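You operate a simulated robot arm through the tools that you are given. There is no shell and no other tool. Be economical: measure what you need, move in short steps, check, and stop when the job is done.

Carry out the task below with a simulated two-armed robot. There is one attempt and no reset: what you move stays moved.

JOB
Open the stock cupboard door, take the blue blower on the top of the side bench and put it away on the shelf of the stock cupboard and shut the door again. Then put the stand-up bag on the top of the accessory cabinet. Then open the side bench door, take the carton marked stubs from the shelf behind the side bench door and put it on the top of the hot plate and shut the door again. Then put the black plunger on the top of the side bench away on the top of the cabinet desk. Then turn the timer knob to 60 s. Keep to this order. Set down upright: blue blower, stand-up bag, carton marked stubs, black plunger.

The check looks at the end state, three seconds after you hand in, the way a careful person would. Anything else that was tipped, shoved, dropped, spilled or broken makes it a failure.

ROBOT AND FRAMES
Two 7-joint arms with two-finger parallel grippers on one trunk, on a base that drives. Base frame: it is fixed to the floor where the robot stands at the start and does not move with it; the origin is under the middle of the robot, x ahead of it, y to its left, z up. Lengths are in mm, angles in rad, forces in N, time in s.
The left shoulder is at the start at [110, 169, 1411], the right one opposite. With the tool pointing down near the work surface each hand reaches from about 100 to 500 mm from the robot's upright axis, wherever it stands, measured 20 degrees to its own side. Places, roughly: black plunger (5x5x7 cm) [1500, 900, 900]; blue blower [1000, 1500, 1000]; carton marked stubs [1250, 1000, 500]; shelf of the stock cupboard (44x22 cm) [640, -280, 500]; side bench door [1200, 800, 500]; stand-up bag [1250, 1250, 1000]; stock cupboard door [500, -200, 500]; timer knob [600, 1900, 1000]; top of the accessory cabinet (65x22 cm) [300, 2620, 900]; top of the cabinet desk [-3500, 3900, 800]; top of the hot plate (16x16 cm) [1380, 120, 980]. Payload 1.57 kg a hand.
The TCP of each hand is the grasp point between the finger pads, 30 mm short of the fingertips. In the tool frame z runs along the fingers and y along their closing line. Largest opening 80 mm; finger width 17, thickness 12; the body of the gripper, 40 by 82 mm, starts 80 mm behind the TCP.
Orientation is that of the tool frame in the base frame, as a unit quaternion [x, y, z, w]. With the fingers straight down and closing along the base's y, the tool's x points along the base's -x, its y along +y and its z along -z.

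CONTROLS
- The arms move only by the tool send_rows. It takes "left_plan", "right_plan" or both (then of equal length, played together; a hand with none holds still); each is a list that holds one entry, the list of rows, each a list of 6 numbers: the shift along the base's x, y, z in units of 20 mm (1.0 is 20 mm), then the turn, a rotation vector about the base's x, y, z in units of 4 degrees (1.0 is 4 degrees). In form: [[[dx, dy, dz, rx, ry, rz], ...]]. A call has 1 to 10 rows; each row shifts and turns the commanded pose from where the row before left it. "left_grip" and "right_grip" are, for a hand that has rows, the finger opening in mm, from 0 to 80, set as the call begins (left out, the last holds). A call with a number of a shift or a turn outside -1 to 1 is refused whole. Each row takes 0.2 s and may step no farther than 50 mm and 0.15 rad from the row before; otherwise, or with a gripper value out of range, the whole call is refused. Where a pose cannot be reached the arm comes as near as it can. A force on the tool above 40 N (or 10 N above the force at the start of the call, whichever is more), or a blocked arm, ends the call early, and 0.2 s more pass. Each finger travels about 72 mm/s and halts on what it meets, pressing with about 43 N; the grip force reading is that of the motor and also rises with nothing between the fingers. The clock runs only during rows and for 0.2 s after the last one: add rows that do not move to give the fingers time. The reply holds the time, the measured pose of the TCP, the force on the tool along the base axes, the opening and the grip force, in the units named above and with some noise, with the torque about the TCP (base axes, N m) and any sound that the robot's microphone picked up.
- Cameras (640 x 400 px; columns grow to the right, rows downward): "scene" is now at [133.4, 21.4, 1570]; the picture's right is [0.34, -0.94, 0.00], its down [-0.87, -0.32, -0.38] and it looks along [0.36, 0.13, -0.92] (base axes); focal length 267 px, centre (320, 200). "left" rides on the left gripper at [72, 7, -122] in its tool frame; the picture's right is [-0.09, 1.00, 0.00], its down [-0.84, -0.08, -0.54] and it looks along [-0.54, -0.05, 0.84] (tool axes); focal length 238 px, centre (320, 200). "right" rides on the right gripper at [72, -7, -122] in its tool frame; the picture's right is [0.09, 1.00, 0.00], its down [-0.84, 0.08, -0.54] and it looks along [-0.54, 0.05, 0.84] (tool axes); focal length 238 px, centre (320, 200). There is no depth. A picture from a camera that has moved, and an enlarged one, comes with that camera's place and axes in the base frame and with its lens.
- camera(camera): a new picture of that camera. The clock stands still meanwhile.
- lift_body(by): slides the trunk up (or, below 0, down) by that many mm; the arms and the scene camera ride with it, the base frame stays. It gives what a move gives, with no picture.
- base_move(legs): drives the robot by 1 to 6 legs, each [ahead, left, turn to the left] in mm, mm and rad, along the robot's own axes; the way and the turn of a leg run together, so that a leg with both is an arc; at most 1500 mm and 3.142 rad a leg. The arms and the cameras ride along, it lands a little off, and it stops where it bumps. It gives what a move gives.
- pan_tilt(pan, tilt): turns the head with the scene camera to pan (to the left, within 1.501 rad either way) and tilt (down, from -0.506 to 1.204), counted from straight ahead of the robot. It gives what a move gives.
- inspect(camera, box): a new picture of the part [left, top, right, bottom] of that camera's present view, enlarged. The clock stands still meanwhile.
- finish_job(): hands the job in; it is judged then, once.

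Go step by step. Nothing tells you exact positions but the pictures and the camera data: compare them with the known pose of the tool, close in by small moves and look again before you grip or let go. The budget is 196 turns and 192 pictures, counting those below and the enlarged ones. Unless the task says otherwise, let go and move clear before handing in, and close with one line.

The tools are called after "Call:" by a JSON object that holds its "method" and its "body". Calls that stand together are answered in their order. send_rows: Moves the arms, as the interface text tells. Its arguments: {"type":"object","properties":{"left_plan":{"type":"array"},"left_grip":{"type":"number"},"right_plan":{"type":"array"},"right_grip":{"type":"number"}},"required":[]} The other tools are called the same way: lift_body (by) slides the trunk up or down; base_move (legs) drives the base; pan_tilt (pan, tilt) turns the head that bears the scene camera; camera (camera) takes a picture; inspect (camera, box) takes an enlarged picture of a part of a camera's view; finish_job () hands the job in.

At the start:

```text
t: 0.0
left_position: [485.9, 284.5, 864.2]
left_orientation: [0.0, 1.0, 0.0, 0.0]
left_wrist_force: [-0.2, 0.3, -0.2]
left_ft_torque: [0.06, 0.0, -0.03]
left_finger_gap: 80.3
left_gripper_force: 0.1
right_position: [422.6, -101.8, 917.4]
right_orientation: [-0.001, 1.0, 0.0, 0.0]
right_wrist_force: [-0.1, -0.4, 0.4]
right_ft_torque: [-0.03, 0.01, -0.02]
right_finger_gap: 80.1
right_gripper_force: 0.1
trunk travel left (down, up): [-725.0, 165.0]
robot x, y, heading: [-3.6, 1.7, 0.001]
head pan, tilt: [0.351, 1.18]
```

scene: 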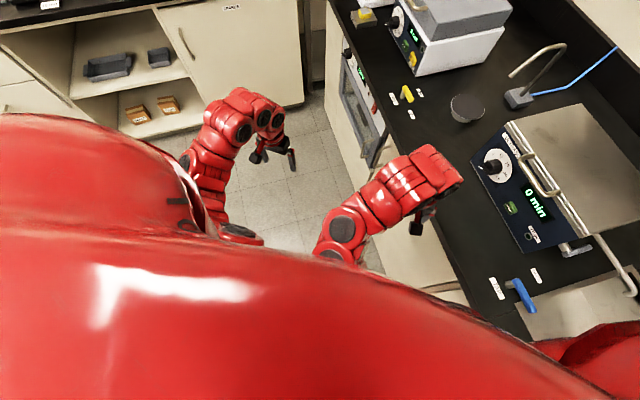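
right: 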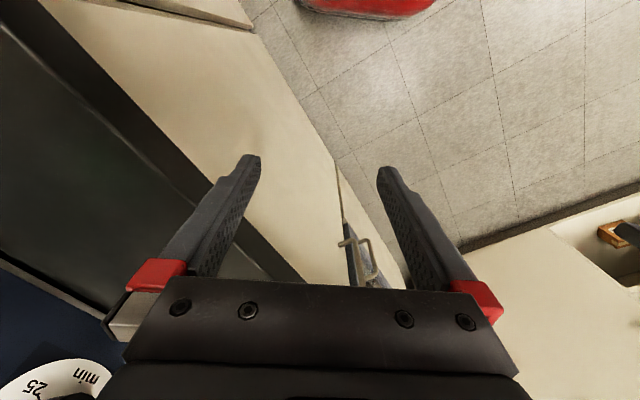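
left: 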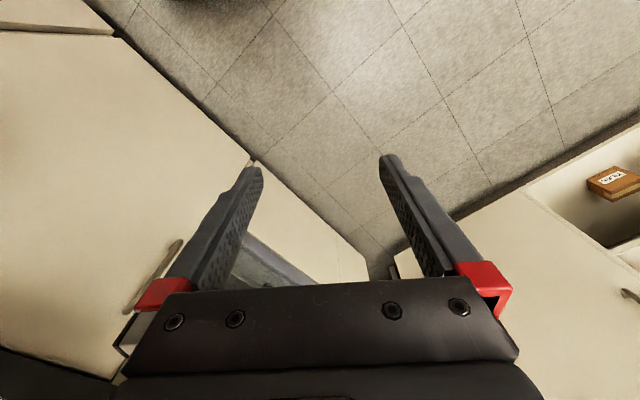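

I see the robot between a bench on the right and cabinets ahead. I'll look around with the head first.

Call:
{"method": "pan_tilt", "body": {"pan": 0.7, "tilt": 0.5}}

Call:
{"method": "camera", "body": {"camera": "scene"}}

Call:
{"method": "pan_tilt", "body": {"pan": -0.5, "tilt": 0.7}}

Call:
{"method": "camera", "body": {"camera": "scene"}}

Call:
{"method": "pan_tilt", "body": {"pan": 1.5, "tilt": 0.4}}

Call:
{"method": "camera", "body": {"camera": "scene"}}

```text
t: 1.1
left_position: [487.0, 283.2, 864.3]
left_orientation: [0.0, 1.0, 0.0, 0.0]
left_wrist_force: [0.2, -0.8, 0.3]
left_ft_torque: [-0.04, 0.02, 0.02]
left_finger_gap: 79.8
left_gripper_force: 0.1
right_position: [422.6, -102.0, 917.7]
right_orientation: [-0.002, 1.0, -0.001, 0.0]
right_wrist_force: [0.4, -0.1, 0.1]
right_ft_torque: [0.01, -0.02, 0.04]
right_finger_gap: 80.1
right_gripper_force: 0.0
trunk travel left (down, up): [-725.0, 165.0]
robot x, y, heading: [1.2, 0.4, -0.004]
head pan, tilt: [0.7, 0.499]
```

```text
188 pictures are left
camera scene: at [149.2, 60.2, 1622.4], right [0.64, -0.77, 0.0], down [-0.37, -0.31, -0.88], along [0.67, 0.56, -0.48], focal length 267 px, centre (320, 200)
```

scene: 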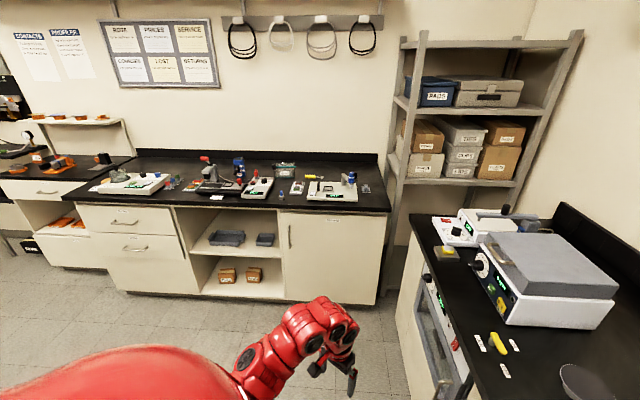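

```text
t: 2.5
left_position: [486.6, 283.5, 864.5]
left_orientation: [0.0, 1.0, 0.0, 0.0]
left_wrist_force: [-0.3, 0.1, -0.1]
left_ft_torque: [-0.02, 0.02, 0.02]
left_finger_gap: 79.9
left_gripper_force: 0.1
right_position: [422.4, -101.8, 918.4]
right_orientation: [-0.001, 1.0, 0.0, 0.0]
right_wrist_force: [-0.9, -0.5, 0.4]
right_ft_torque: [0.0, 0.01, 0.0]
right_finger_gap: 80.3
right_gripper_force: 0.0
trunk travel left (down, up): [-725.0, 165.0]
robot x, y, heading: [-1.8, 2.3, 0.002]
head pan, tilt: [-0.499, 0.7]
```

```text
187 pictures are left
camera scene: at [154.1, -38.9, 1604.8], right [-0.48, -0.88, 0.0], down [-0.57, 0.31, -0.76], along [0.67, -0.37, -0.64], focal length 267 px, centre (320, 200)
```

scene: 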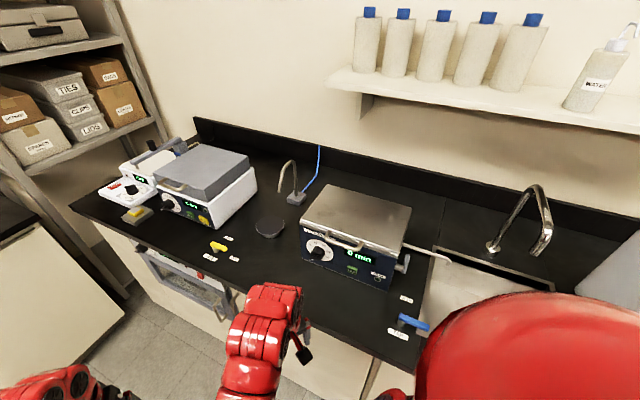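

```text
t: 4.4
left_position: [486.5, 283.9, 862.9]
left_orientation: [0.0, 1.0, 0.0, -0.001]
left_wrist_force: [-0.5, 0.4, -0.1]
left_ft_torque: [-0.02, -0.01, 0.04]
left_finger_gap: 80.0
left_gripper_force: 0.1
right_position: [423.1, -102.6, 918.0]
right_orientation: [-0.001, 1.0, 0.0, 0.0]
right_wrist_force: [0.2, -0.1, 0.1]
right_ft_torque: [0.01, 0.01, -0.01]
right_finger_gap: 79.7
right_gripper_force: 0.0
trunk travel left (down, up): [-725.0, 165.0]
robot x, y, heading: [0.9, 2.1, -0.002]
head pan, tilt: [1.499, 0.4]
```

```text
186 pictures are left
camera scene: at [86.2, 94.1, 1631.7], right [1.0, -0.07, 0.0], down [-0.03, -0.39, -0.92], along [0.07, 0.92, -0.39], focal length 267 px, centre (320, 200)
```

scene: 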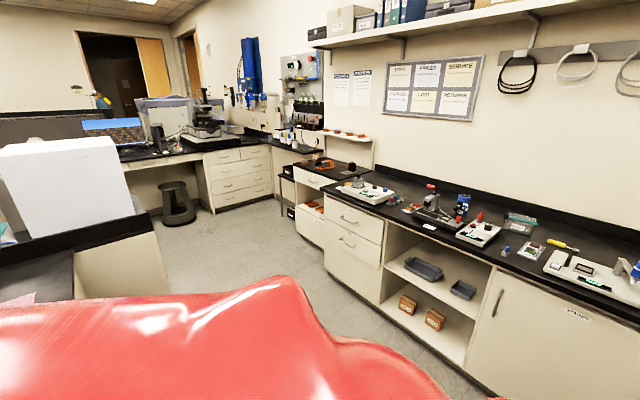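

The side bench with door is ahead-left, the hot plate bench is to the right. I'll zoom into details.

Call:
{"method": "inspect", "body": {"camera": "scene", "box": [320, 160, 640, 360]}}

Call:
{"method": "pan_tilt", "body": {"pan": 0.85, "tilt": 0.5}}

Call:
{"method": "inspect", "body": {"camera": "scene", "box": [240, 130, 480, 280]}}

Call:
{"method": "inspect", "body": {"camera": "scene", "box": [0, 100, 240, 250]}}

Call:
{"method": "pan_tilt", "body": {"pan": -0.3, "tilt": 1.1}}

Call:
{"method": "camera", "body": {"camera": "scene"}}

```text
2.00 times, centred on (480, 260) of scene
camera zoom: at [86.2, 94.1, 1631.7], right [1.0, -0.07, 0.0], down [-0.03, -0.39, -0.92], along [0.07, 0.92, -0.39], focal length 534 px, centre (0, 80)
```

zoom: 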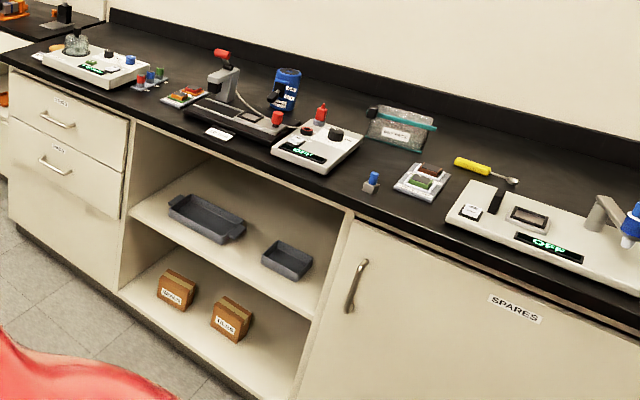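

```text
t: 5.4
left_position: [487.4, 284.4, 864.6]
left_orientation: [0.0, 1.0, 0.0, 0.0]
left_wrist_force: [-0.3, -0.4, 0.4]
left_ft_torque: [0.0, 0.01, 0.01]
left_finger_gap: 79.9
left_gripper_force: 0.2
right_position: [423.1, -100.6, 918.8]
right_orientation: [-0.001, 1.0, 0.0, 0.001]
right_wrist_force: [-0.8, 0.0, -0.1]
right_ft_torque: [-0.01, 0.0, 0.0]
right_finger_gap: 80.0
right_gripper_force: 0.0
trunk travel left (down, up): [-725.0, 165.0]
robot x, y, heading: [-1.0, -0.8, -0.0]
head pan, tilt: [0.85, 0.499]
```

```text
2.67 times, centred on (360, 205) of scene
camera zoom: at [139.5, 70.1, 1622.5], right [0.75, -0.66, 0.0], down [-0.32, -0.36, -0.88], along [0.58, 0.66, -0.48], focal length 712 px, centre (213, 187)
```

zoom: 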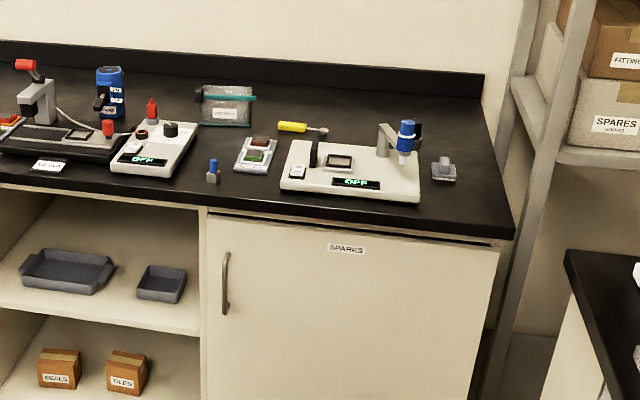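

```text
2.67 times, centred on (120, 175) of scene
camera zoom: at [139.5, 70.1, 1622.5], right [0.75, -0.66, 0.0], down [-0.32, -0.36, -0.88], along [0.58, 0.66, -0.48], focal length 712 px, centre (853, 267)
```

zoom: 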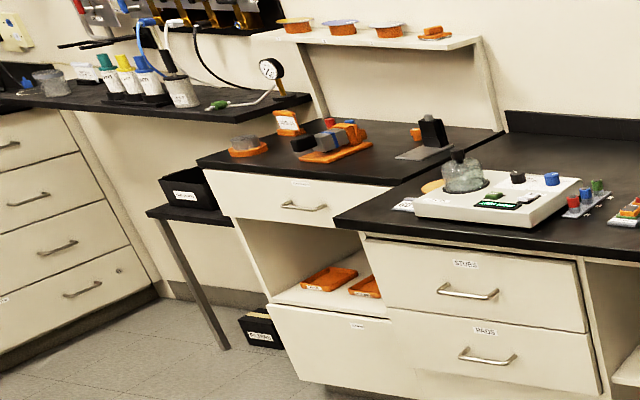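

```text
t: 6.8
left_position: [486.5, 284.1, 863.7]
left_orientation: [0.0, 1.0, 0.001, 0.0]
left_wrist_force: [-0.2, 0.1, 0.4]
left_ft_torque: [-0.01, 0.02, -0.03]
left_finger_gap: 79.6
left_gripper_force: 0.0
right_position: [422.0, -101.0, 918.6]
right_orientation: [-0.001, 1.0, -0.001, 0.0]
right_wrist_force: [-0.7, 0.3, 0.1]
right_ft_torque: [0.02, -0.01, 0.0]
right_finger_gap: 79.9
right_gripper_force: 0.1
trunk travel left (down, up): [-725.0, 165.0]
robot x, y, heading: [-0.0, 2.1, -0.002]
head pan, tilt: [-0.3, 1.1]
```

```text
182 pictures are left
camera scene: at [139.9, -16.9, 1574.8], right [-0.29, -0.96, 0.0], down [-0.85, 0.26, -0.45], along [0.43, -0.13, -0.89], focal length 267 px, centre (320, 200)
```

scene: 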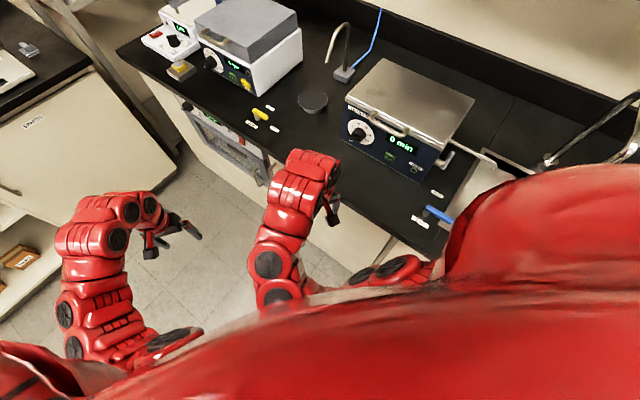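

The hot-plate bench front runs along roughly direction (0.81,0.585); the side bench is perpendicular. I'll back off from the stock cupboard and face it.

Call:
{"method": "base_move", "body": {"legs": [[-260, 360, 0], [0, 0, -0.946]]}}

Call:
{"method": "pan_tilt", "body": {"pan": 0, "tilt": 0.7}}

Call:
{"method": "camera", "body": {"camera": "scene"}}

```text
t: 11.9
left_position: [258.2, 137.6, 863.9]
left_orientation: [0.448, 0.894, 0.001, 0.0]
left_wrist_force: [-0.1, 0.3, -0.1]
left_ft_torque: [0.01, 0.0, 0.01]
left_finger_gap: 80.0
left_gripper_force: 0.1
right_position: [-88.5, -41.4, 917.5]
right_orientation: [0.447, 0.894, -0.001, 0.0]
right_wrist_force: [0.1, -0.2, -1.0]
right_ft_torque: [0.0, 0.05, 0.02]
right_finger_gap: 80.1
right_gripper_force: 0.0
trunk travel left (down, up): [-725.0, 165.0]
robot x, y, heading: [-262.7, 361.3, -0.926]
head pan, tilt: [-0.3, 1.1]
```

```text
t: 12.8
left_position: [256.3, 138.3, 863.3]
left_orientation: [0.448, 0.894, 0.0, 0.0]
left_wrist_force: [0.6, -0.2, -0.3]
left_ft_torque: [0.01, 0.0, -0.01]
left_finger_gap: 80.0
left_gripper_force: 0.0
right_position: [-89.1, -42.0, 917.5]
right_orientation: [0.447, 0.895, 0.0, 0.0]
right_wrist_force: [-0.6, -0.2, 0.5]
right_ft_torque: [0.0, 0.01, 0.03]
right_finger_gap: 80.1
right_gripper_force: 0.1
trunk travel left (down, up): [-725.0, 165.0]
robot x, y, heading: [-253.5, 359.1, -0.927]
head pan, tilt: [0.0, 0.7]
```

```text
181 pictures are left
camera scene: at [-162.4, 227.6, 1604.7], right [-0.8, -0.6, 0.0], down [-0.39, 0.52, -0.76], along [0.46, -0.61, -0.64], focal length 267 px, centre (320, 200)
```

scene: 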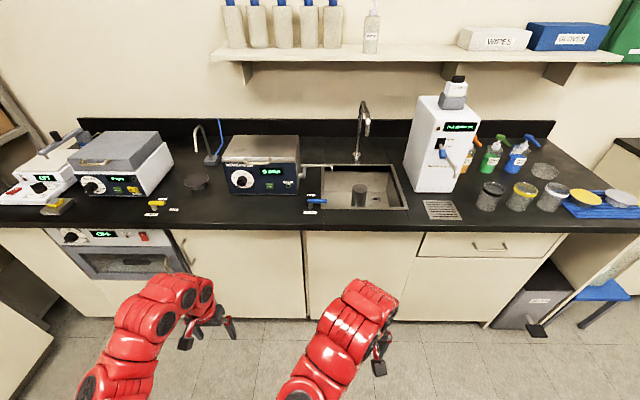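

The cupboard door with a handle on its left edge (hinge right) is ahead-left. I'll zoom, then lower the trunk.

Call:
{"method": "inspect", "body": {"camera": "scene", "box": [20, 120, 340, 320]}}

Call:
{"method": "lift_body", "body": {"by": -400}}

Call:
{"method": "pan_tilt", "body": {"pan": 0.15, "tilt": 0.75}}

Call:
{"method": "camera", "body": {"camera": "scene"}}

```text
2.00 times, centred on (180, 220) of scene
camera zoom: at [-162.4, 227.6, 1604.7], right [-0.8, -0.6, 0.0], down [-0.39, 0.52, -0.76], along [0.46, -0.61, -0.64], focal length 534 px, centre (600, 160)
```

zoom: 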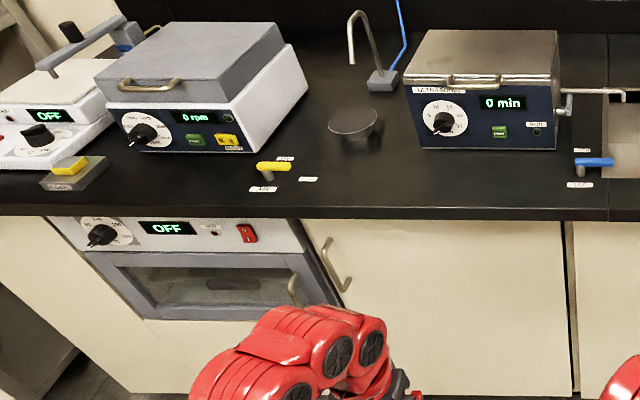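

```text
t: 16.6
left_position: [258.3, 138.3, 463.4]
left_orientation: [0.448, 0.894, 0.001, 0.0]
left_wrist_force: [-1.2, 0.4, 0.7]
left_ft_torque: [0.03, -0.03, -0.02]
left_finger_gap: 79.9
left_gripper_force: 0.0
right_position: [-89.7, -41.0, 517.8]
right_orientation: [0.447, 0.895, 0.0, -0.001]
right_wrist_force: [0.3, 0.2, 0.8]
right_ft_torque: [0.0, 0.02, -0.02]
right_finger_gap: 79.9
right_gripper_force: 0.1
trunk travel left (down, up): [-325.0, 565.0]
robot x, y, heading: [-258.6, 357.3, -0.927]
head pan, tilt: [0.0, 0.7]
```

```text
t: 17.3
left_position: [258.1, 139.1, 463.2]
left_orientation: [0.447, 0.894, 0.0, -0.001]
left_wrist_force: [-0.4, 0.9, -0.3]
left_ft_torque: [0.0, 0.01, 0.0]
left_finger_gap: 80.2
left_gripper_force: 0.0
right_position: [-88.6, -40.5, 517.2]
right_orientation: [0.447, 0.895, -0.001, 0.0]
right_wrist_force: [0.9, -0.8, -0.2]
right_ft_torque: [0.0, -0.04, 0.01]
right_finger_gap: 80.1
right_gripper_force: 0.2
trunk travel left (down, up): [-325.0, 565.0]
robot x, y, heading: [-265.1, 357.5, -0.927]
head pan, tilt: [0.15, 0.75]
```

```text
179 pictures are left
camera scene: at [-154.3, 237.4, 1200.6], right [-0.7, -0.71, 0.0], down [-0.49, 0.48, -0.73], along [0.52, -0.51, -0.68], focal length 267 px, centre (320, 200)
```

scene: 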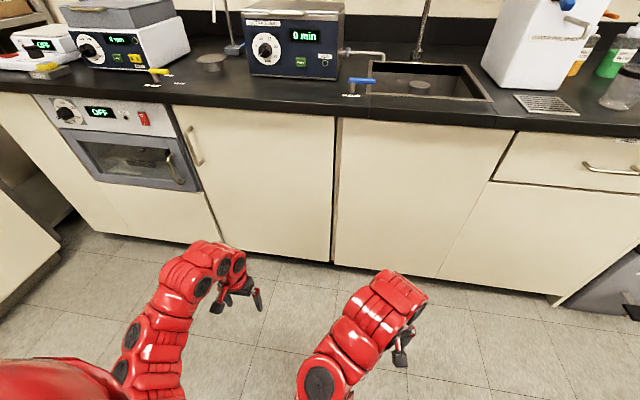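

Handle estimated at about (743,-18,689); the door's hinge is on its right edge. I'll drive to stand left of it, so that the right shoulder lines up with the handle.

Call:
{"method": "base_move", "body": {"legs": [[0, 720, -0.014]]}}

Call:
{"method": "lift_body", "body": {"by": -100}}

Call:
{"method": "pan_tilt", "body": {"pan": -0.3, "tilt": 0.6}}

Call:
{"method": "camera", "body": {"camera": "scene"}}

```text
t: 21.2
left_position: [832.4, 565.0, 463.1]
left_orientation: [0.449, 0.893, 0.0, -0.001]
left_wrist_force: [0.8, -0.1, 0.3]
left_ft_torque: [-0.01, 0.01, 0.0]
left_finger_gap: 79.8
left_gripper_force: 0.1
right_position: [486.4, 387.2, 516.9]
right_orientation: [0.45, 0.893, 0.001, 0.0]
right_wrist_force: [0.3, 0.8, 0.7]
right_ft_torque: [0.01, 0.01, -0.01]
right_finger_gap: 79.8
right_gripper_force: 0.0
trunk travel left (down, up): [-325.0, 565.0]
robot x, y, heading: [314.7, 788.6, -0.937]
head pan, tilt: [0.15, 0.75]
```

```text
t: 22.5
left_position: [832.7, 566.3, 364.4]
left_orientation: [0.449, 0.893, 0.0, 0.0]
left_wrist_force: [1.6, -0.9, 0.5]
left_ft_torque: [0.01, 0.01, 0.01]
left_finger_gap: 80.0
left_gripper_force: 0.2
right_position: [485.5, 388.9, 418.5]
right_orientation: [0.449, 0.893, 0.0, 0.0]
right_wrist_force: [0.0, 0.0, 0.4]
right_ft_torque: [-0.01, -0.01, -0.04]
right_finger_gap: 79.9
right_gripper_force: 0.0
trunk travel left (down, up): [-225.0, 665.0]
robot x, y, heading: [314.2, 787.5, -0.935]
head pan, tilt: [0.15, 0.75]
```

```text
t: 23.4
left_position: [833.8, 566.4, 362.6]
left_orientation: [0.449, 0.893, 0.0, 0.0]
left_wrist_force: [0.1, -0.2, -0.3]
left_ft_torque: [0.02, 0.02, 0.01]
left_finger_gap: 80.1
left_gripper_force: 0.0
right_position: [485.3, 386.2, 416.5]
right_orientation: [0.449, 0.894, 0.0, 0.0]
right_wrist_force: [-0.6, -0.1, -0.5]
right_ft_torque: [0.0, 0.02, 0.01]
right_finger_gap: 79.9
right_gripper_force: 0.0
trunk travel left (down, up): [-225.0, 665.0]
robot x, y, heading: [317.5, 790.8, -0.932]
head pan, tilt: [-0.3, 0.6]
```

```text
178 pictures are left
camera scene: at [392.6, 641.4, 1113.4], right [-0.94, -0.33, 0.0], down [-0.19, 0.53, -0.82], along [0.27, -0.78, -0.57], focal length 267 px, centre (320, 200)
```

scene: 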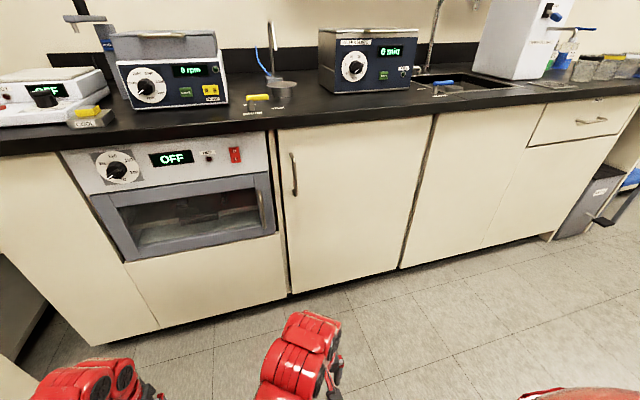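

Refined handle about (706,-11,715). I'll turn the right hand to point horizontally at the cupboard while raising and advancing.

Call:
{"method": "send_rows", "body": {"right_plan": [[[0.4, -0.55, 0.7, -0.97, -0.7, 0], [0.4, -0.55, 0.7, -0.97, -0.7, 0], [0.4, -0.55, 0.7, -0.97, -0.7, 0], [0.4, -0.55, 0.7, -0.97, -0.7, 0], [0.4, -0.55, 0.7, -0.97, -0.7, 0], [0.4, -0.55, 0.7, -0.97, -0.7, 0], [0.4, -0.55, 0.7, -0.97, -0.7, 0], [0.4, -0.55, 0.7, -0.97, -0.7, 0], [0.4, -0.55, 0.7, -0.97, -0.7, 0], [0.4, -0.55, 0.7, -0.97, -0.7, 0]]]}}

Call:
{"method": "send_rows", "body": {"right_plan": [[[0.3, -0.4, 0.8, -0.97, -0.7, 0], [0.3, -0.4, 0.8, -0.97, -0.7, 0], [0.3, -0.4, 0.8, -0.97, -0.7, 0], [0.3, -0.4, 0.8, -0.97, -0.7, 0], [0.3, -0.4, 0.8, -0.97, -0.7, 0], [0.3, -0.4, 0.8, -0.97, -0.7, 0], [0.3, -0.4, 0.8, -0.97, -0.7, 0], [0.3, -0.4, 0.8, -0.97, -0.7, 0], [0.3, -0.4, 0.8, -0.73, -0.53, 0], [0, 0, 0, 0, 0, 0]]]}}

Call:
{"method": "camera", "body": {"camera": "right"}}

Call:
{"method": "camera", "body": {"camera": "scene"}}

```text
t: 25.6
left_position: [833.5, 566.4, 363.1]
left_orientation: [0.45, 0.893, 0.0, 0.0]
left_wrist_force: [0.0, 0.0, -0.4]
left_ft_torque: [0.01, -0.01, -0.03]
left_finger_gap: 79.8
left_gripper_force: 0.0
right_position: [546.3, 316.4, 517.6]
right_orientation: [0.44, 0.874, -0.096, 0.183]
right_wrist_force: [0.7, -0.2, 0.4]
right_ft_torque: [-0.03, 0.02, -0.03]
right_finger_gap: 79.8
right_gripper_force: 0.0
right hand out of reach, approached as far as the arm can: row 3, 4, 5, 6, 7, 8, 9, 10
trunk travel left (down, up): [-225.0, 665.0]
robot x, y, heading: [311.9, 786.8, -0.931]
head pan, tilt: [-0.3, 0.6]
```

```text
t: 27.8
left_position: [833.8, 566.4, 363.5]
left_orientation: [0.45, 0.893, 0.0, 0.0]
left_wrist_force: [-0.4, 0.2, -1.0]
left_ft_torque: [0.01, -0.01, 0.03]
left_finger_gap: 80.1
left_gripper_force: 0.1
right_position: [550.0, 311.7, 525.1]
right_orientation: [0.439, 0.871, -0.103, 0.194]
right_wrist_force: [0.1, -0.1, -0.5]
right_ft_torque: [0.02, 0.01, -0.03]
right_finger_gap: 80.0
right_gripper_force: 0.1
right hand out of reach, approached as far as the arm can: row 1, 2, 3, 4, 5, 6, 7, 8, 9
trunk travel left (down, up): [-225.0, 665.0]
robot x, y, heading: [314.8, 786.8, -0.935]
head pan, tilt: [-0.3, 0.6]
```

```text
177 pictures are left
camera right: at [477.3, 403.9, 605.0], right [0.75, 0.66, -0.05], down [0.38, -0.37, 0.85], along [0.54, -0.66, -0.53], focal length 238 px, centre (320, 200)
```

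right: 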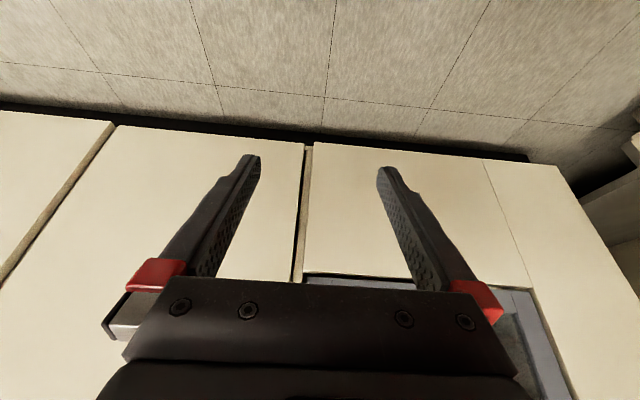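

```text
176 pictures are left
camera scene: at [392.6, 641.4, 1113.4], right [-0.94, -0.33, 0.0], down [-0.19, 0.53, -0.83], along [0.27, -0.78, -0.57], focal length 267 px, centre (320, 200)
```

scene: 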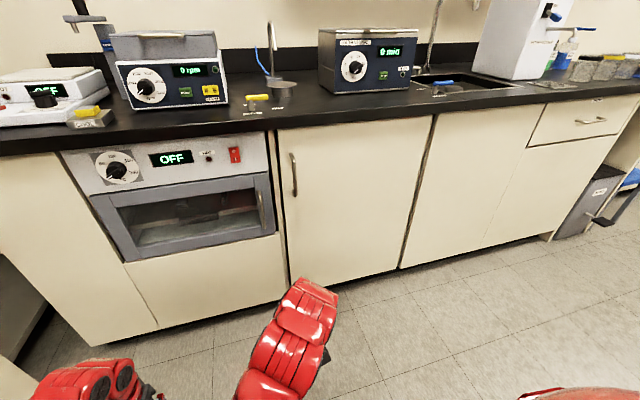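

The arm stalled at a partial pitch. I'll test by raising and advancing without further rotation.

Call:
{"method": "send_rows", "body": {"right_plan": [[[0.4, -0.55, 0.7, 0, 0, 0], [0.4, -0.55, 0.7, 0, 0, 0], [0.4, -0.55, 0.7, 0, 0, 0], [0.4, -0.55, 0.7, 0, 0, 0], [0.4, -0.55, 0.7, 0, 0, 0], [0.4, -0.55, 0.7, 0, 0, 0]]]}}

```text
t: 29.2
left_position: [832.7, 565.7, 363.7]
left_orientation: [0.449, 0.894, 0.0, 0.0]
left_wrist_force: [-0.7, -0.3, 0.2]
left_ft_torque: [0.0, 0.0, 0.01]
left_finger_gap: 79.9
left_gripper_force: 0.0
right_position: [598.4, 246.0, 609.1]
right_orientation: [0.436, 0.868, -0.109, 0.211]
right_wrist_force: [0.4, -0.6, -0.6]
right_ft_torque: [0.0, 0.04, 0.03]
right_finger_gap: 80.1
right_gripper_force: 0.1
trunk travel left (down, up): [-225.0, 665.0]
robot x, y, heading: [315.8, 790.9, -0.936]
head pan, tilt: [-0.3, 0.6]
```

That works. Now rotate in place.

Call:
{"method": "send_rows", "body": {"right_plan": [[[0.1, -0.14, 0, -0.97, -0.7, 0], [0.1, -0.14, 0, -0.97, -0.7, 0], [0.1, -0.14, 0, -0.97, -0.7, 0], [0.1, -0.14, 0, -0.97, -0.7, 0], [0.1, -0.14, 0, -0.97, -0.7, 0], [0.1, -0.14, 0, -0.97, -0.7, 0]]]}}

```text
t: 30.6
left_position: [833.9, 566.1, 364.1]
left_orientation: [0.449, 0.893, 0.001, 0.0]
left_wrist_force: [-0.3, 0.5, -0.8]
left_ft_torque: [0.01, 0.02, 0.03]
left_finger_gap: 80.1
left_gripper_force: 0.0
right_position: [610.9, 229.4, 608.7]
right_orientation: [0.397, 0.788, -0.218, 0.418]
right_wrist_force: [-0.4, 0.2, -0.6]
right_ft_torque: [0.01, -0.02, 0.01]
right_finger_gap: 79.9
right_gripper_force: 0.1
trunk travel left (down, up): [-225.0, 665.0]
robot x, y, heading: [313.6, 788.7, -0.932]
head pan, tilt: [-0.3, 0.6]
```

Good. Continue the pitch to horizontal, lining up in height and sideways.

Call:
{"method": "send_rows", "body": {"right_plan": [[[-0.2, -0.3, 0.6, -0.97, -0.7, 0], [-0.2, -0.3, 0.6, -0.97, -0.7, 0], [-0.2, -0.3, 0.6, -0.97, -0.7, 0], [-0.2, -0.3, 0.6, -0.97, -0.7, 0], [-0.2, -0.3, 0.6, -0.97, -0.7, 0], [-0.2, -0.3, 0.6, -0.97, -0.7, 0], [-0.2, -0.3, 0.6, -0.97, -0.7, 0], [0, 0, 0.6, 0, 0, 0]]]}}

Call:
{"method": "camera", "body": {"camera": "right"}}

Call:
{"method": "camera", "body": {"camera": "scene"}}

```text
t: 32.4
left_position: [833.2, 564.9, 364.4]
left_orientation: [0.449, 0.893, 0.0, 0.0]
left_wrist_force: [0.5, -0.1, 0.1]
left_ft_torque: [0.01, 0.0, 0.0]
left_finger_gap: 80.1
left_gripper_force: 0.0
right_position: [610.9, 191.8, 751.7]
right_orientation: [0.369, 0.73, -0.267, 0.51]
right_wrist_force: [0.4, -0.7, -0.2]
right_ft_torque: [-0.01, 0.0, 0.01]
right_finger_gap: 79.8
right_gripper_force: 0.0
right hand out of reach, approached as far as the arm can: row 1, 2, 3, 4, 5, 6, 7
trunk travel left (down, up): [-225.0, 665.0]
robot x, y, heading: [315.5, 788.1, -0.935]
head pan, tilt: [-0.3, 0.6]
```

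```text
175 pictures are left
camera right: at [524.1, 300.9, 725.8], right [0.79, 0.61, -0.1], down [-0.06, 0.24, 0.97], along [0.61, -0.76, 0.22], focal length 238 px, centre (320, 200)
```

right: 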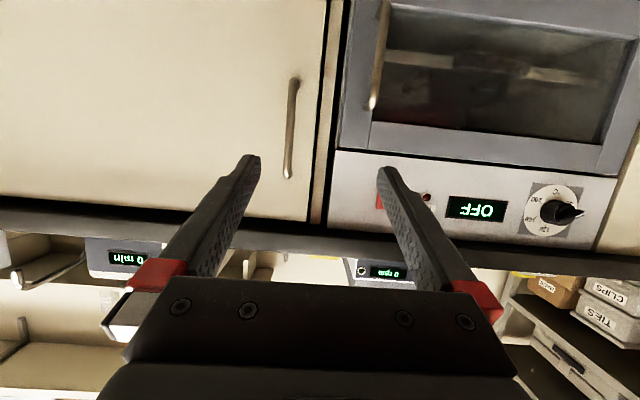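

```text
174 pictures are left
camera scene: at [392.6, 641.4, 1113.4], right [-0.94, -0.33, 0.0], down [-0.19, 0.53, -0.82], along [0.27, -0.78, -0.57], focal length 267 px, centre (320, 200)
```

scene: 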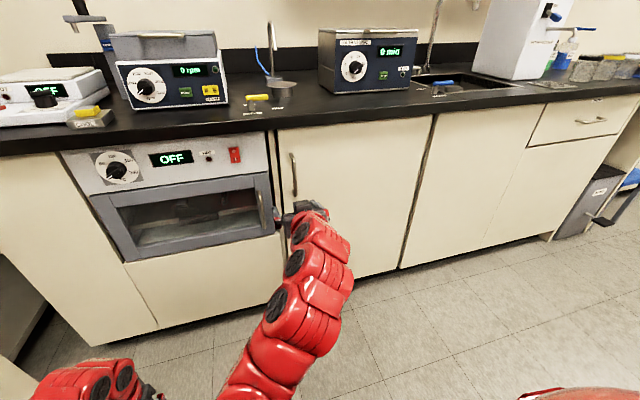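

The hand is pitched 70°, enough for a grip. I'll drive ahead 140 mm and slightly right to bring the open fingers toward the handle.

Call:
{"method": "base_move", "body": {"legs": [[140, -41, 0]]}}

Call:
{"method": "camera", "body": {"camera": "right"}}

```text
t: 33.8
left_position: [883.4, 428.4, 363.8]
left_orientation: [0.449, 0.893, -0.001, 0.0]
left_wrist_force: [-0.3, -0.4, 0.4]
left_ft_torque: [0.01, 0.0, -0.01]
left_finger_gap: 79.9
left_gripper_force: 0.1
right_position: [660.0, 53.9, 752.3]
right_orientation: [0.368, 0.729, -0.267, 0.511]
right_wrist_force: [-0.7, -0.2, -0.1]
right_ft_torque: [0.0, 0.0, -0.03]
right_finger_gap: 79.9
right_gripper_force: 0.1
trunk travel left (down, up): [-225.0, 665.0]
robot x, y, heading: [363.3, 651.3, -0.927]
head pan, tilt: [-0.3, 0.6]
```

```text
173 pictures are left
camera right: at [574.3, 163.7, 725.2], right [0.79, 0.61, -0.1], down [-0.06, 0.24, 0.97], along [0.61, -0.76, 0.22], focal length 238 px, centre (320, 200)
```

right: 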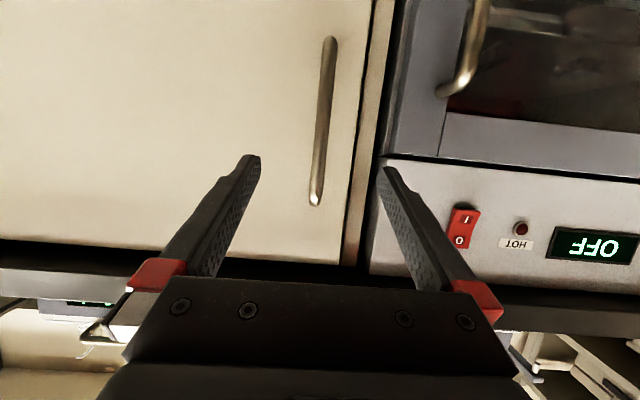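

The handle bar is at about (703,-3), z 645–773, laterally centred. Advance 63 mm and close.

Call:
{"method": "send_rows", "body": {"right_plan": [[[0.46, -0.63, -0.5, 0, 0, 0], [0.46, -0.63, -0.5, 0, 0, 0], [0.46, -0.63, -0.5, 0, 0, 0], [0.46, -0.63, -0.5, 0, 0, 0], [0, 0, 0, 0, 0, 0]]], "right_grip": 80}}

Call:
{"method": "camera", "body": {"camera": "right"}}

```text
t: 35.0
left_position: [884.3, 428.6, 363.5]
left_orientation: [0.449, 0.893, 0.001, 0.0]
left_wrist_force: [0.3, -0.1, 0.1]
left_ft_torque: [0.0, 0.01, -0.03]
left_finger_gap: 79.6
left_gripper_force: 0.0
right_position: [696.4, 4.4, 710.9]
right_orientation: [0.369, 0.73, -0.267, 0.51]
right_wrist_force: [-0.3, -0.2, 0.3]
right_ft_torque: [0.05, 0.01, 0.02]
right_finger_gap: 80.1
right_gripper_force: 0.0
trunk travel left (down, up): [-225.0, 665.0]
robot x, y, heading: [367.7, 651.4, -0.932]
head pan, tilt: [-0.3, 0.6]
```

```text
172 pictures are left
camera right: at [610.5, 113.5, 685.2], right [0.79, 0.61, -0.1], down [-0.06, 0.24, 0.97], along [0.61, -0.76, 0.22], focal length 238 px, centre (320, 200)
```

right: 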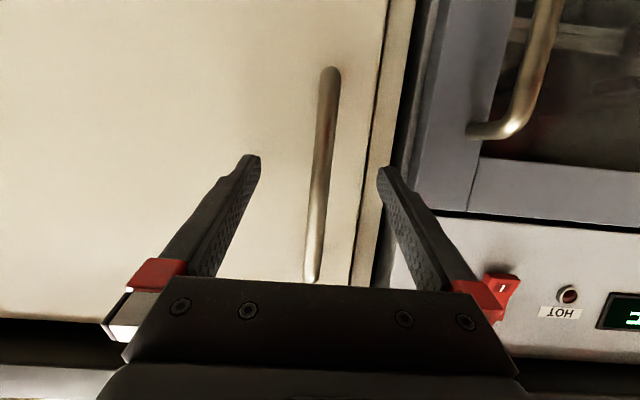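

Well placed; close on the bar.

Call:
{"method": "send_rows", "body": {"right_plan": [[[0, 0, 0, 0, 0, 0], [0, 0, 0, 0, 0, 0], [0, 0, 0, 0, 0, 0], [0, 0, 0, 0, 0, 0], [0, 0, 0, 0, 0, 0], [0, 0, 0, 0, 0, 0]]], "right_grip": 0}}

```text
t: 36.4
left_position: [884.4, 428.7, 363.5]
left_orientation: [0.45, 0.893, 0.0, 0.001]
left_wrist_force: [-0.4, 0.2, 0.0]
left_ft_torque: [0.01, 0.04, -0.01]
left_finger_gap: 80.2
left_gripper_force: 0.1
right_position: [696.5, 3.8, 711.5]
right_orientation: [0.369, 0.73, -0.267, 0.51]
right_wrist_force: [0.1, 0.5, 0.2]
right_ft_torque: [0.28, -0.38, 0.0]
right_finger_gap: 11.8
right_gripper_force: 29.3
trunk travel left (down, up): [-225.0, 665.0]
robot x, y, heading: [368.4, 649.8, -0.934]
head pan, tilt: [-0.3, 0.6]
```

Gripped the bar. Pull along the arc about the hinge near (369,-331).

Call:
{"method": "send_rows", "body": {"right_plan": [[[-0.7, 0.68, 0, 0, 0, 0.6], [-0.73, 0.65, 0, 0, 0, 0.6], [-0.756, 0.623, 0, 0, 0, 0.6], [-0.78, 0.59, 0, 0, 0, 0.6], [-0.805, 0.558, 0, 0, 0, 0.6]]]}}

Call:
{"method": "camera", "body": {"camera": "right"}}

```text
t: 37.6
left_position: [885.1, 430.4, 364.7]
left_orientation: [0.45, 0.893, -0.001, 0.0]
left_wrist_force: [0.5, -0.1, -0.9]
left_ft_torque: [0.0, 0.02, -0.04]
left_finger_gap: 80.0
left_gripper_force: 0.0
right_position: [661.4, 38.0, 711.0]
right_orientation: [0.328, 0.749, -0.24, 0.523]
right_wrist_force: [13.0, 12.0, -2.7]
right_ft_torque: [0.12, -0.67, 0.1]
right_finger_gap: 11.9
right_gripper_force: 29.1
right hand out of reach, approached as far as the arm can: row 3, 4, 5
trunk travel left (down, up): [-225.0, 665.0]
robot x, y, heading: [363.4, 649.7, -0.933]
head pan, tilt: [-0.3, 0.6]
```

```text
171 pictures are left
camera right: at [565.7, 137.7, 685.5], right [0.72, 0.69, -0.1], down [-0.08, 0.23, 0.97], along [0.69, -0.69, 0.22], focal length 238 px, centre (320, 200)
```

right: 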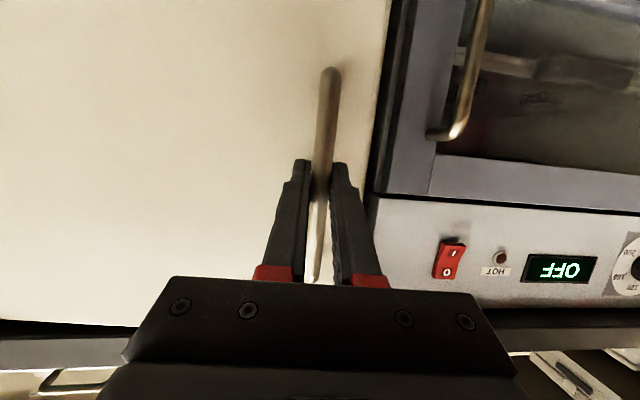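

The door opens but the arm is at its limit; I'll swing the whole robot about the hinge in small arcs while holding the handle.

Call:
{"method": "base_move", "body": {"legs": [[-58, -79, 0.1], [-58, -79, 0.1]]}}

Call:
{"method": "camera", "body": {"camera": "right"}}

```text
t: 38.8
left_position: [812.7, 472.4, 363.3]
left_orientation: [0.409, 0.913, 0.0, 0.0]
left_wrist_force: [-0.2, -0.3, 0.3]
left_ft_torque: [0.01, 0.01, 0.0]
left_finger_gap: 80.0
left_gripper_force: 0.0
right_position: [631.8, 65.8, 709.9]
right_orientation: [0.292, 0.764, -0.212, 0.535]
right_wrist_force: [0.2, -0.7, 0.9]
right_ft_torque: [0.44, -0.25, 0.09]
right_finger_gap: 11.9
right_gripper_force: 28.7
trunk travel left (down, up): [-225.0, 665.0]
robot x, y, heading: [277.2, 646.7, -0.844]
head pan, tilt: [-0.3, 0.6]
stopped in leg 1: the force on the tool passed its limit at 42 N (the readings are from after the stop); the commanded pose is now the measured one
```

```text
170 pictures are left
camera right: at [524.9, 154.7, 685.4], right [0.65, 0.76, -0.1], down [-0.11, 0.22, 0.97], along [0.76, -0.62, 0.22], focal length 238 px, centre (320, 200)
```

right: 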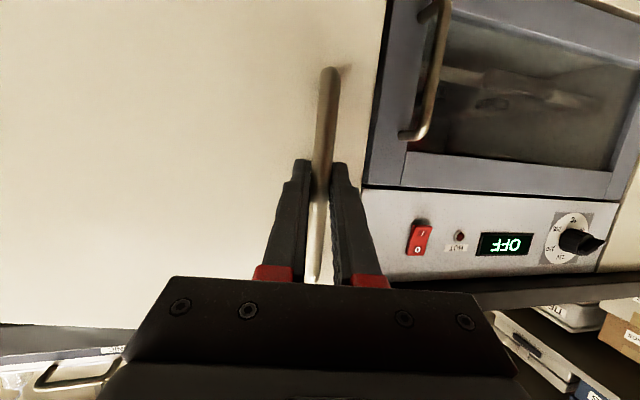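

The force limit stopped the arc; the door is about 11° open. Continue with pure translations along the tangent in small legs.

Call:
{"method": "base_move", "body": {"legs": [[-39, -11, 0], [-38, -15, 0], [-37, -18, 0], [-35, -21, 0]]}}

Call:
{"method": "camera", "body": {"camera": "right"}}

```text
t: 40.5
left_position: [731.0, 519.5, 363.3]
left_orientation: [0.407, 0.913, 0.0, -0.001]
left_wrist_force: [-0.2, 0.1, 0.0]
left_ft_torque: [0.03, 0.01, 0.04]
left_finger_gap: 79.9
left_gripper_force: 0.0
right_position: [555.5, 115.7, 710.2]
right_orientation: [0.286, 0.766, -0.207, 0.537]
right_wrist_force: [1.2, 1.7, -2.1]
right_ft_torque: [0.06, -0.49, -0.01]
right_finger_gap: 11.8
right_gripper_force: 29.2
trunk travel left (down, up): [-225.0, 665.0]
robot x, y, heading: [196.3, 696.8, -0.842]
head pan, tilt: [-0.3, 0.6]
stopped in leg 3: the force on the tool passed its limit at 42 N (the readings are from after the stop); the commanded pose is now the measured one
```

```text
169 pictures are left
camera right: at [446.2, 203.4, 685.4], right [0.63, 0.77, -0.1], down [-0.11, 0.21, 0.97], along [0.77, -0.6, 0.22], focal length 238 px, centre (320, 200)
```

right: 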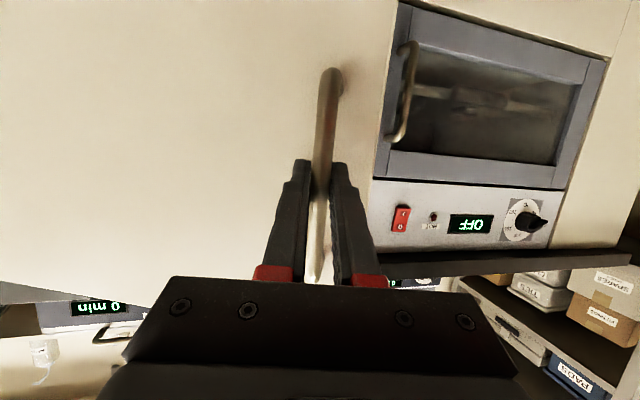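

Door about 21° open. I'll release, back off, and use the closed fingers to push the door from behind its free edge.

Call:
{"method": "send_rows", "body": {"right_plan": [[[0, 0, 0, 0, 0, 0], [0, 0, 0, 0, 0, 0], [0, 0, 0, 0, 0, 0], [0, 0, 0, 0, 0, 0]]], "right_grip": 60}}

Call:
{"method": "base_move", "body": {"legs": [[-79, -10, 0], [36, 91, 0]]}}

Call:
{"method": "send_rows", "body": {"right_plan": [[[0, 0, 0, 0, 0, 0], [0, 0, 0, 0, 0, 0], [0, 0, 0, 0, 0, 0], [0, 0, 0, 0, 0, 0]]], "right_grip": 0}}

Call:
{"method": "camera", "body": {"camera": "right"}}

Call:
{"method": "camera", "body": {"camera": "scene"}}

```text
t: 41.5
left_position: [730.7, 520.2, 363.2]
left_orientation: [0.408, 0.913, -0.001, -0.001]
left_wrist_force: [-0.2, -0.6, -0.4]
left_ft_torque: [0.0, -0.02, 0.01]
left_finger_gap: 80.2
left_gripper_force: 0.1
right_position: [554.3, 114.7, 710.6]
right_orientation: [0.285, 0.767, -0.206, 0.537]
right_wrist_force: [1.0, 1.0, 1.0]
right_ft_torque: [-0.02, 0.02, 0.01]
right_finger_gap: 60.0
right_gripper_force: 0.0
trunk travel left (down, up): [-225.0, 665.0]
robot x, y, heading: [197.8, 691.7, -0.842]
head pan, tilt: [-0.3, 0.6]
```

```text
t: 43.4
left_position: [759.8, 607.5, 363.0]
left_orientation: [0.407, 0.913, 0.0, -0.001]
left_wrist_force: [-0.3, -0.3, 0.3]
left_ft_torque: [0.0, -0.02, -0.02]
left_finger_gap: 79.9
left_gripper_force: 0.1
right_position: [583.8, 204.0, 709.7]
right_orientation: [0.286, 0.767, -0.207, 0.536]
right_wrist_force: [0.1, -0.7, -0.6]
right_ft_torque: [0.0, 0.03, 0.02]
right_finger_gap: 60.0
right_gripper_force: 0.1
trunk travel left (down, up): [-225.0, 665.0]
robot x, y, heading: [226.6, 778.7, -0.841]
head pan, tilt: [-0.3, 0.6]
```

```text
t: 44.4
left_position: [760.8, 608.3, 363.5]
left_orientation: [0.407, 0.913, 0.0, -0.001]
left_wrist_force: [0.1, 0.4, -0.4]
left_ft_torque: [0.03, 0.01, 0.01]
left_finger_gap: 80.0
left_gripper_force: 0.0
right_position: [583.8, 203.9, 710.7]
right_orientation: [0.286, 0.766, -0.207, 0.536]
right_wrist_force: [-0.6, -0.4, 0.7]
right_ft_torque: [0.0, 0.02, -0.01]
right_finger_gap: 0.0
right_gripper_force: 20.8
trunk travel left (down, up): [-225.0, 665.0]
robot x, y, heading: [221.5, 778.8, -0.843]
head pan, tilt: [-0.3, 0.6]
```

```text
168 pictures are left
camera right: at [475.7, 290.8, 685.4], right [0.63, 0.77, -0.1], down [-0.11, 0.21, 0.97], along [0.77, -0.6, 0.22], focal length 238 px, centre (320, 200)
```

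right: 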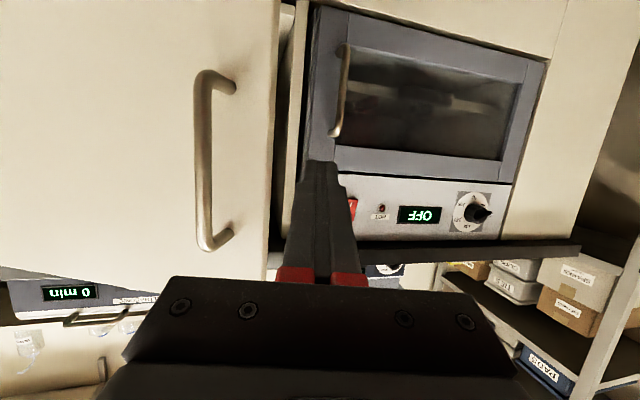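

```text
167 pictures are left
camera scene: at [314.6, 641.8, 1113.4], right [-0.91, -0.42, 0.0], down [-0.24, 0.51, -0.82], along [0.34, -0.75, -0.57], focal length 267 px, centre (320, 200)
```

scene: 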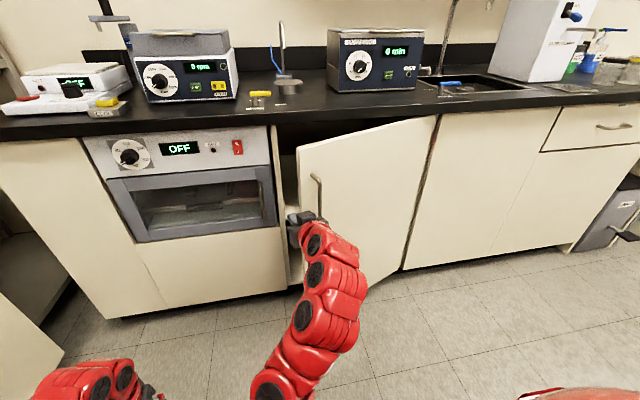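

Fingers are lined up with the gap between the door edge and the oven. Advance behind the edge and then sweep right.

Call:
{"method": "base_move", "body": {"legs": [[120, 15, 0], [-140, -123, 0]]}}

Call:
{"method": "camera", "body": {"camera": "right"}}

Call:
{"method": "camera", "body": {"camera": "scene"}}

```text
t: 46.4
left_position: [761.6, 543.2, 362.8]
left_orientation: [0.404, 0.915, 0.0, -0.002]
left_wrist_force: [0.2, 1.2, -0.2]
left_ft_torque: [-0.02, 0.01, -0.01]
left_finger_gap: 79.8
left_gripper_force: 0.1
right_position: [595.6, 146.3, 710.0]
right_orientation: [0.274, 0.773, -0.194, 0.539]
right_wrist_force: [0.1, 0.4, -0.9]
right_ft_torque: [-0.02, 0.0, -0.02]
right_finger_gap: 0.0
right_gripper_force: 21.0
trunk travel left (down, up): [-225.0, 665.0]
robot x, y, heading: [224.9, 710.1, -0.831]
head pan, tilt: [-0.3, 0.6]
stopped in leg 2: the force on the tool passed its limit at 49 N (the readings are from after the stop); the commanded pose is now the measured one
```

```text
166 pictures are left
camera right: at [484.5, 228.7, 684.9], right [0.6, 0.79, -0.09], down [-0.12, 0.2, 0.97], along [0.79, -0.58, 0.22], focal length 238 px, centre (320, 200)
```

right: 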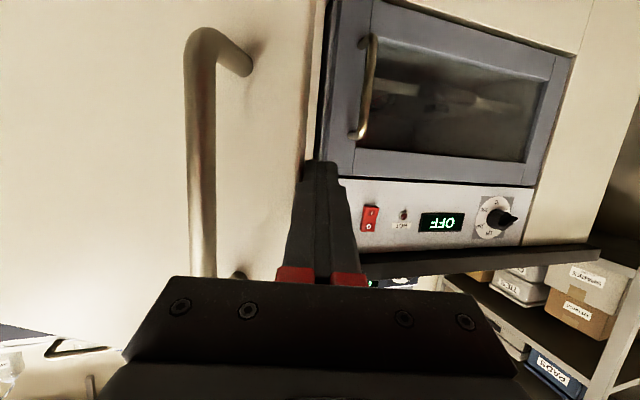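

```text
165 pictures are left
camera scene: at [315.6, 574.1, 1113.4], right [-0.91, -0.42, 0.0], down [-0.24, 0.51, -0.82], along [0.35, -0.75, -0.57], focal length 267 px, centre (320, 200)
```

scene: 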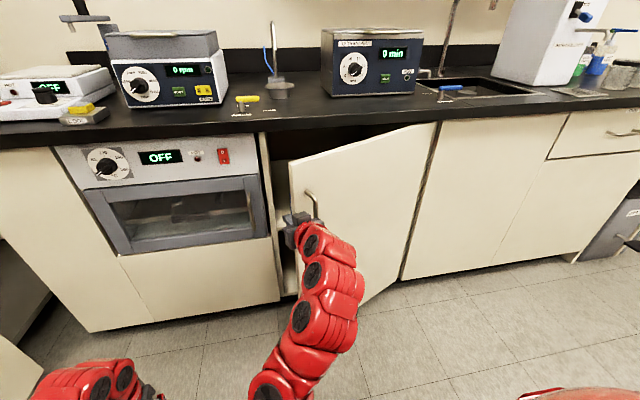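

The fingertip only met the edge rather than passing behind it. I'll step out, go further in, drop below the handle's height and tuck behind the edge.

Call:
{"method": "base_move", "body": {"legs": [[-7, 20, 0], [63, 24, 0]]}}

Call:
{"method": "lift_body", "body": {"by": -150}}

Call:
{"method": "base_move", "body": {"legs": [[20, -57, 0]]}}

Call:
{"method": "camera", "body": {"camera": "right"}}

Call:
{"method": "camera", "body": {"camera": "scene"}}

```text
t: 47.8
left_position: [831.3, 529.9, 363.1]
left_orientation: [0.404, 0.915, -0.001, -0.002]
left_wrist_force: [-0.2, 0.0, -0.1]
left_ft_torque: [0.0, 0.01, -0.03]
left_finger_gap: 79.9
left_gripper_force: 0.0
right_position: [665.4, 133.8, 709.0]
right_orientation: [0.274, 0.773, -0.193, 0.539]
right_wrist_force: [-0.1, -0.1, 1.3]
right_ft_torque: [0.0, 0.0, 0.03]
right_finger_gap: 0.0
right_gripper_force: 21.1
trunk travel left (down, up): [-225.0, 665.0]
robot x, y, heading: [296.4, 703.0, -0.837]
head pan, tilt: [-0.3, 0.6]
```

```text
t: 49.5
left_position: [831.2, 531.3, 213.0]
left_orientation: [0.404, 0.915, 0.0, -0.001]
left_wrist_force: [-0.5, 0.7, 0.4]
left_ft_torque: [0.0, 0.01, 0.02]
left_finger_gap: 79.9
left_gripper_force: 0.0
right_position: [666.6, 132.4, 559.6]
right_orientation: [0.274, 0.772, -0.194, 0.539]
right_wrist_force: [-0.4, 0.5, 0.2]
right_ft_torque: [0.0, -0.04, -0.01]
right_finger_gap: 0.0
right_gripper_force: 21.1
trunk travel left (down, up): [-75.0, 815.0]
robot x, y, heading: [294.8, 701.3, -0.835]
head pan, tilt: [-0.3, 0.6]
```

```text
t: 50.5
left_position: [811.2, 494.8, 212.2]
left_orientation: [0.404, 0.915, -0.001, -0.002]
left_wrist_force: [0.5, 0.0, -0.4]
left_ft_torque: [-0.01, 0.0, 0.0]
left_finger_gap: 79.7
left_gripper_force: 0.0
right_position: [653.6, 104.9, 558.2]
right_orientation: [0.263, 0.777, -0.186, 0.541]
right_wrist_force: [0.3, -0.1, -0.4]
right_ft_torque: [0.01, 0.04, -0.01]
right_finger_gap: 0.0
right_gripper_force: 20.8
trunk travel left (down, up): [-75.0, 815.0]
robot x, y, heading: [277.1, 663.2, -0.834]
head pan, tilt: [-0.3, 0.6]
stopped in leg 1: the force on the tool passed its limit at 58 N (the readings are from after the stop); the commanded pose is now the measured one
```

```text
164 pictures are left
camera right: at [541.0, 185.3, 534.7], right [0.58, 0.81, -0.09], down [-0.12, 0.2, 0.97], along [0.8, -0.56, 0.22], focal length 238 px, centre (320, 200)
```

right: 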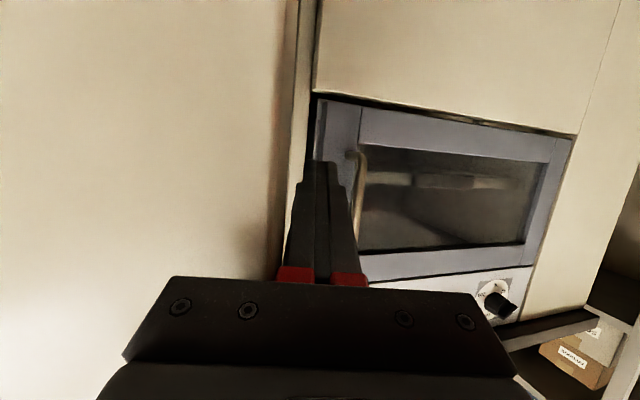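

```text
163 pictures are left
camera scene: at [366.5, 526.8, 963.4], right [-0.91, -0.42, 0.0], down [-0.24, 0.51, -0.82], along [0.35, -0.75, -0.57], focal length 267 px, centre (320, 200)
```

scene: 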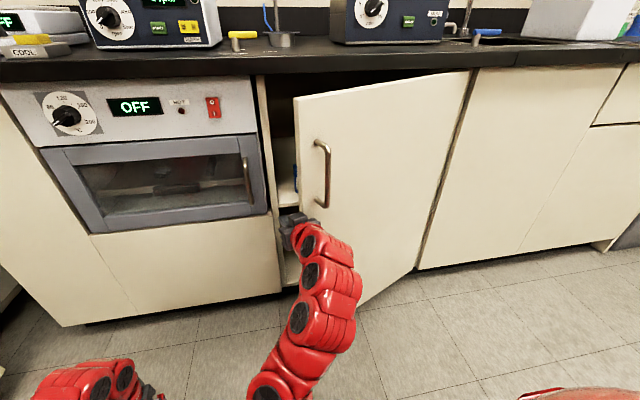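

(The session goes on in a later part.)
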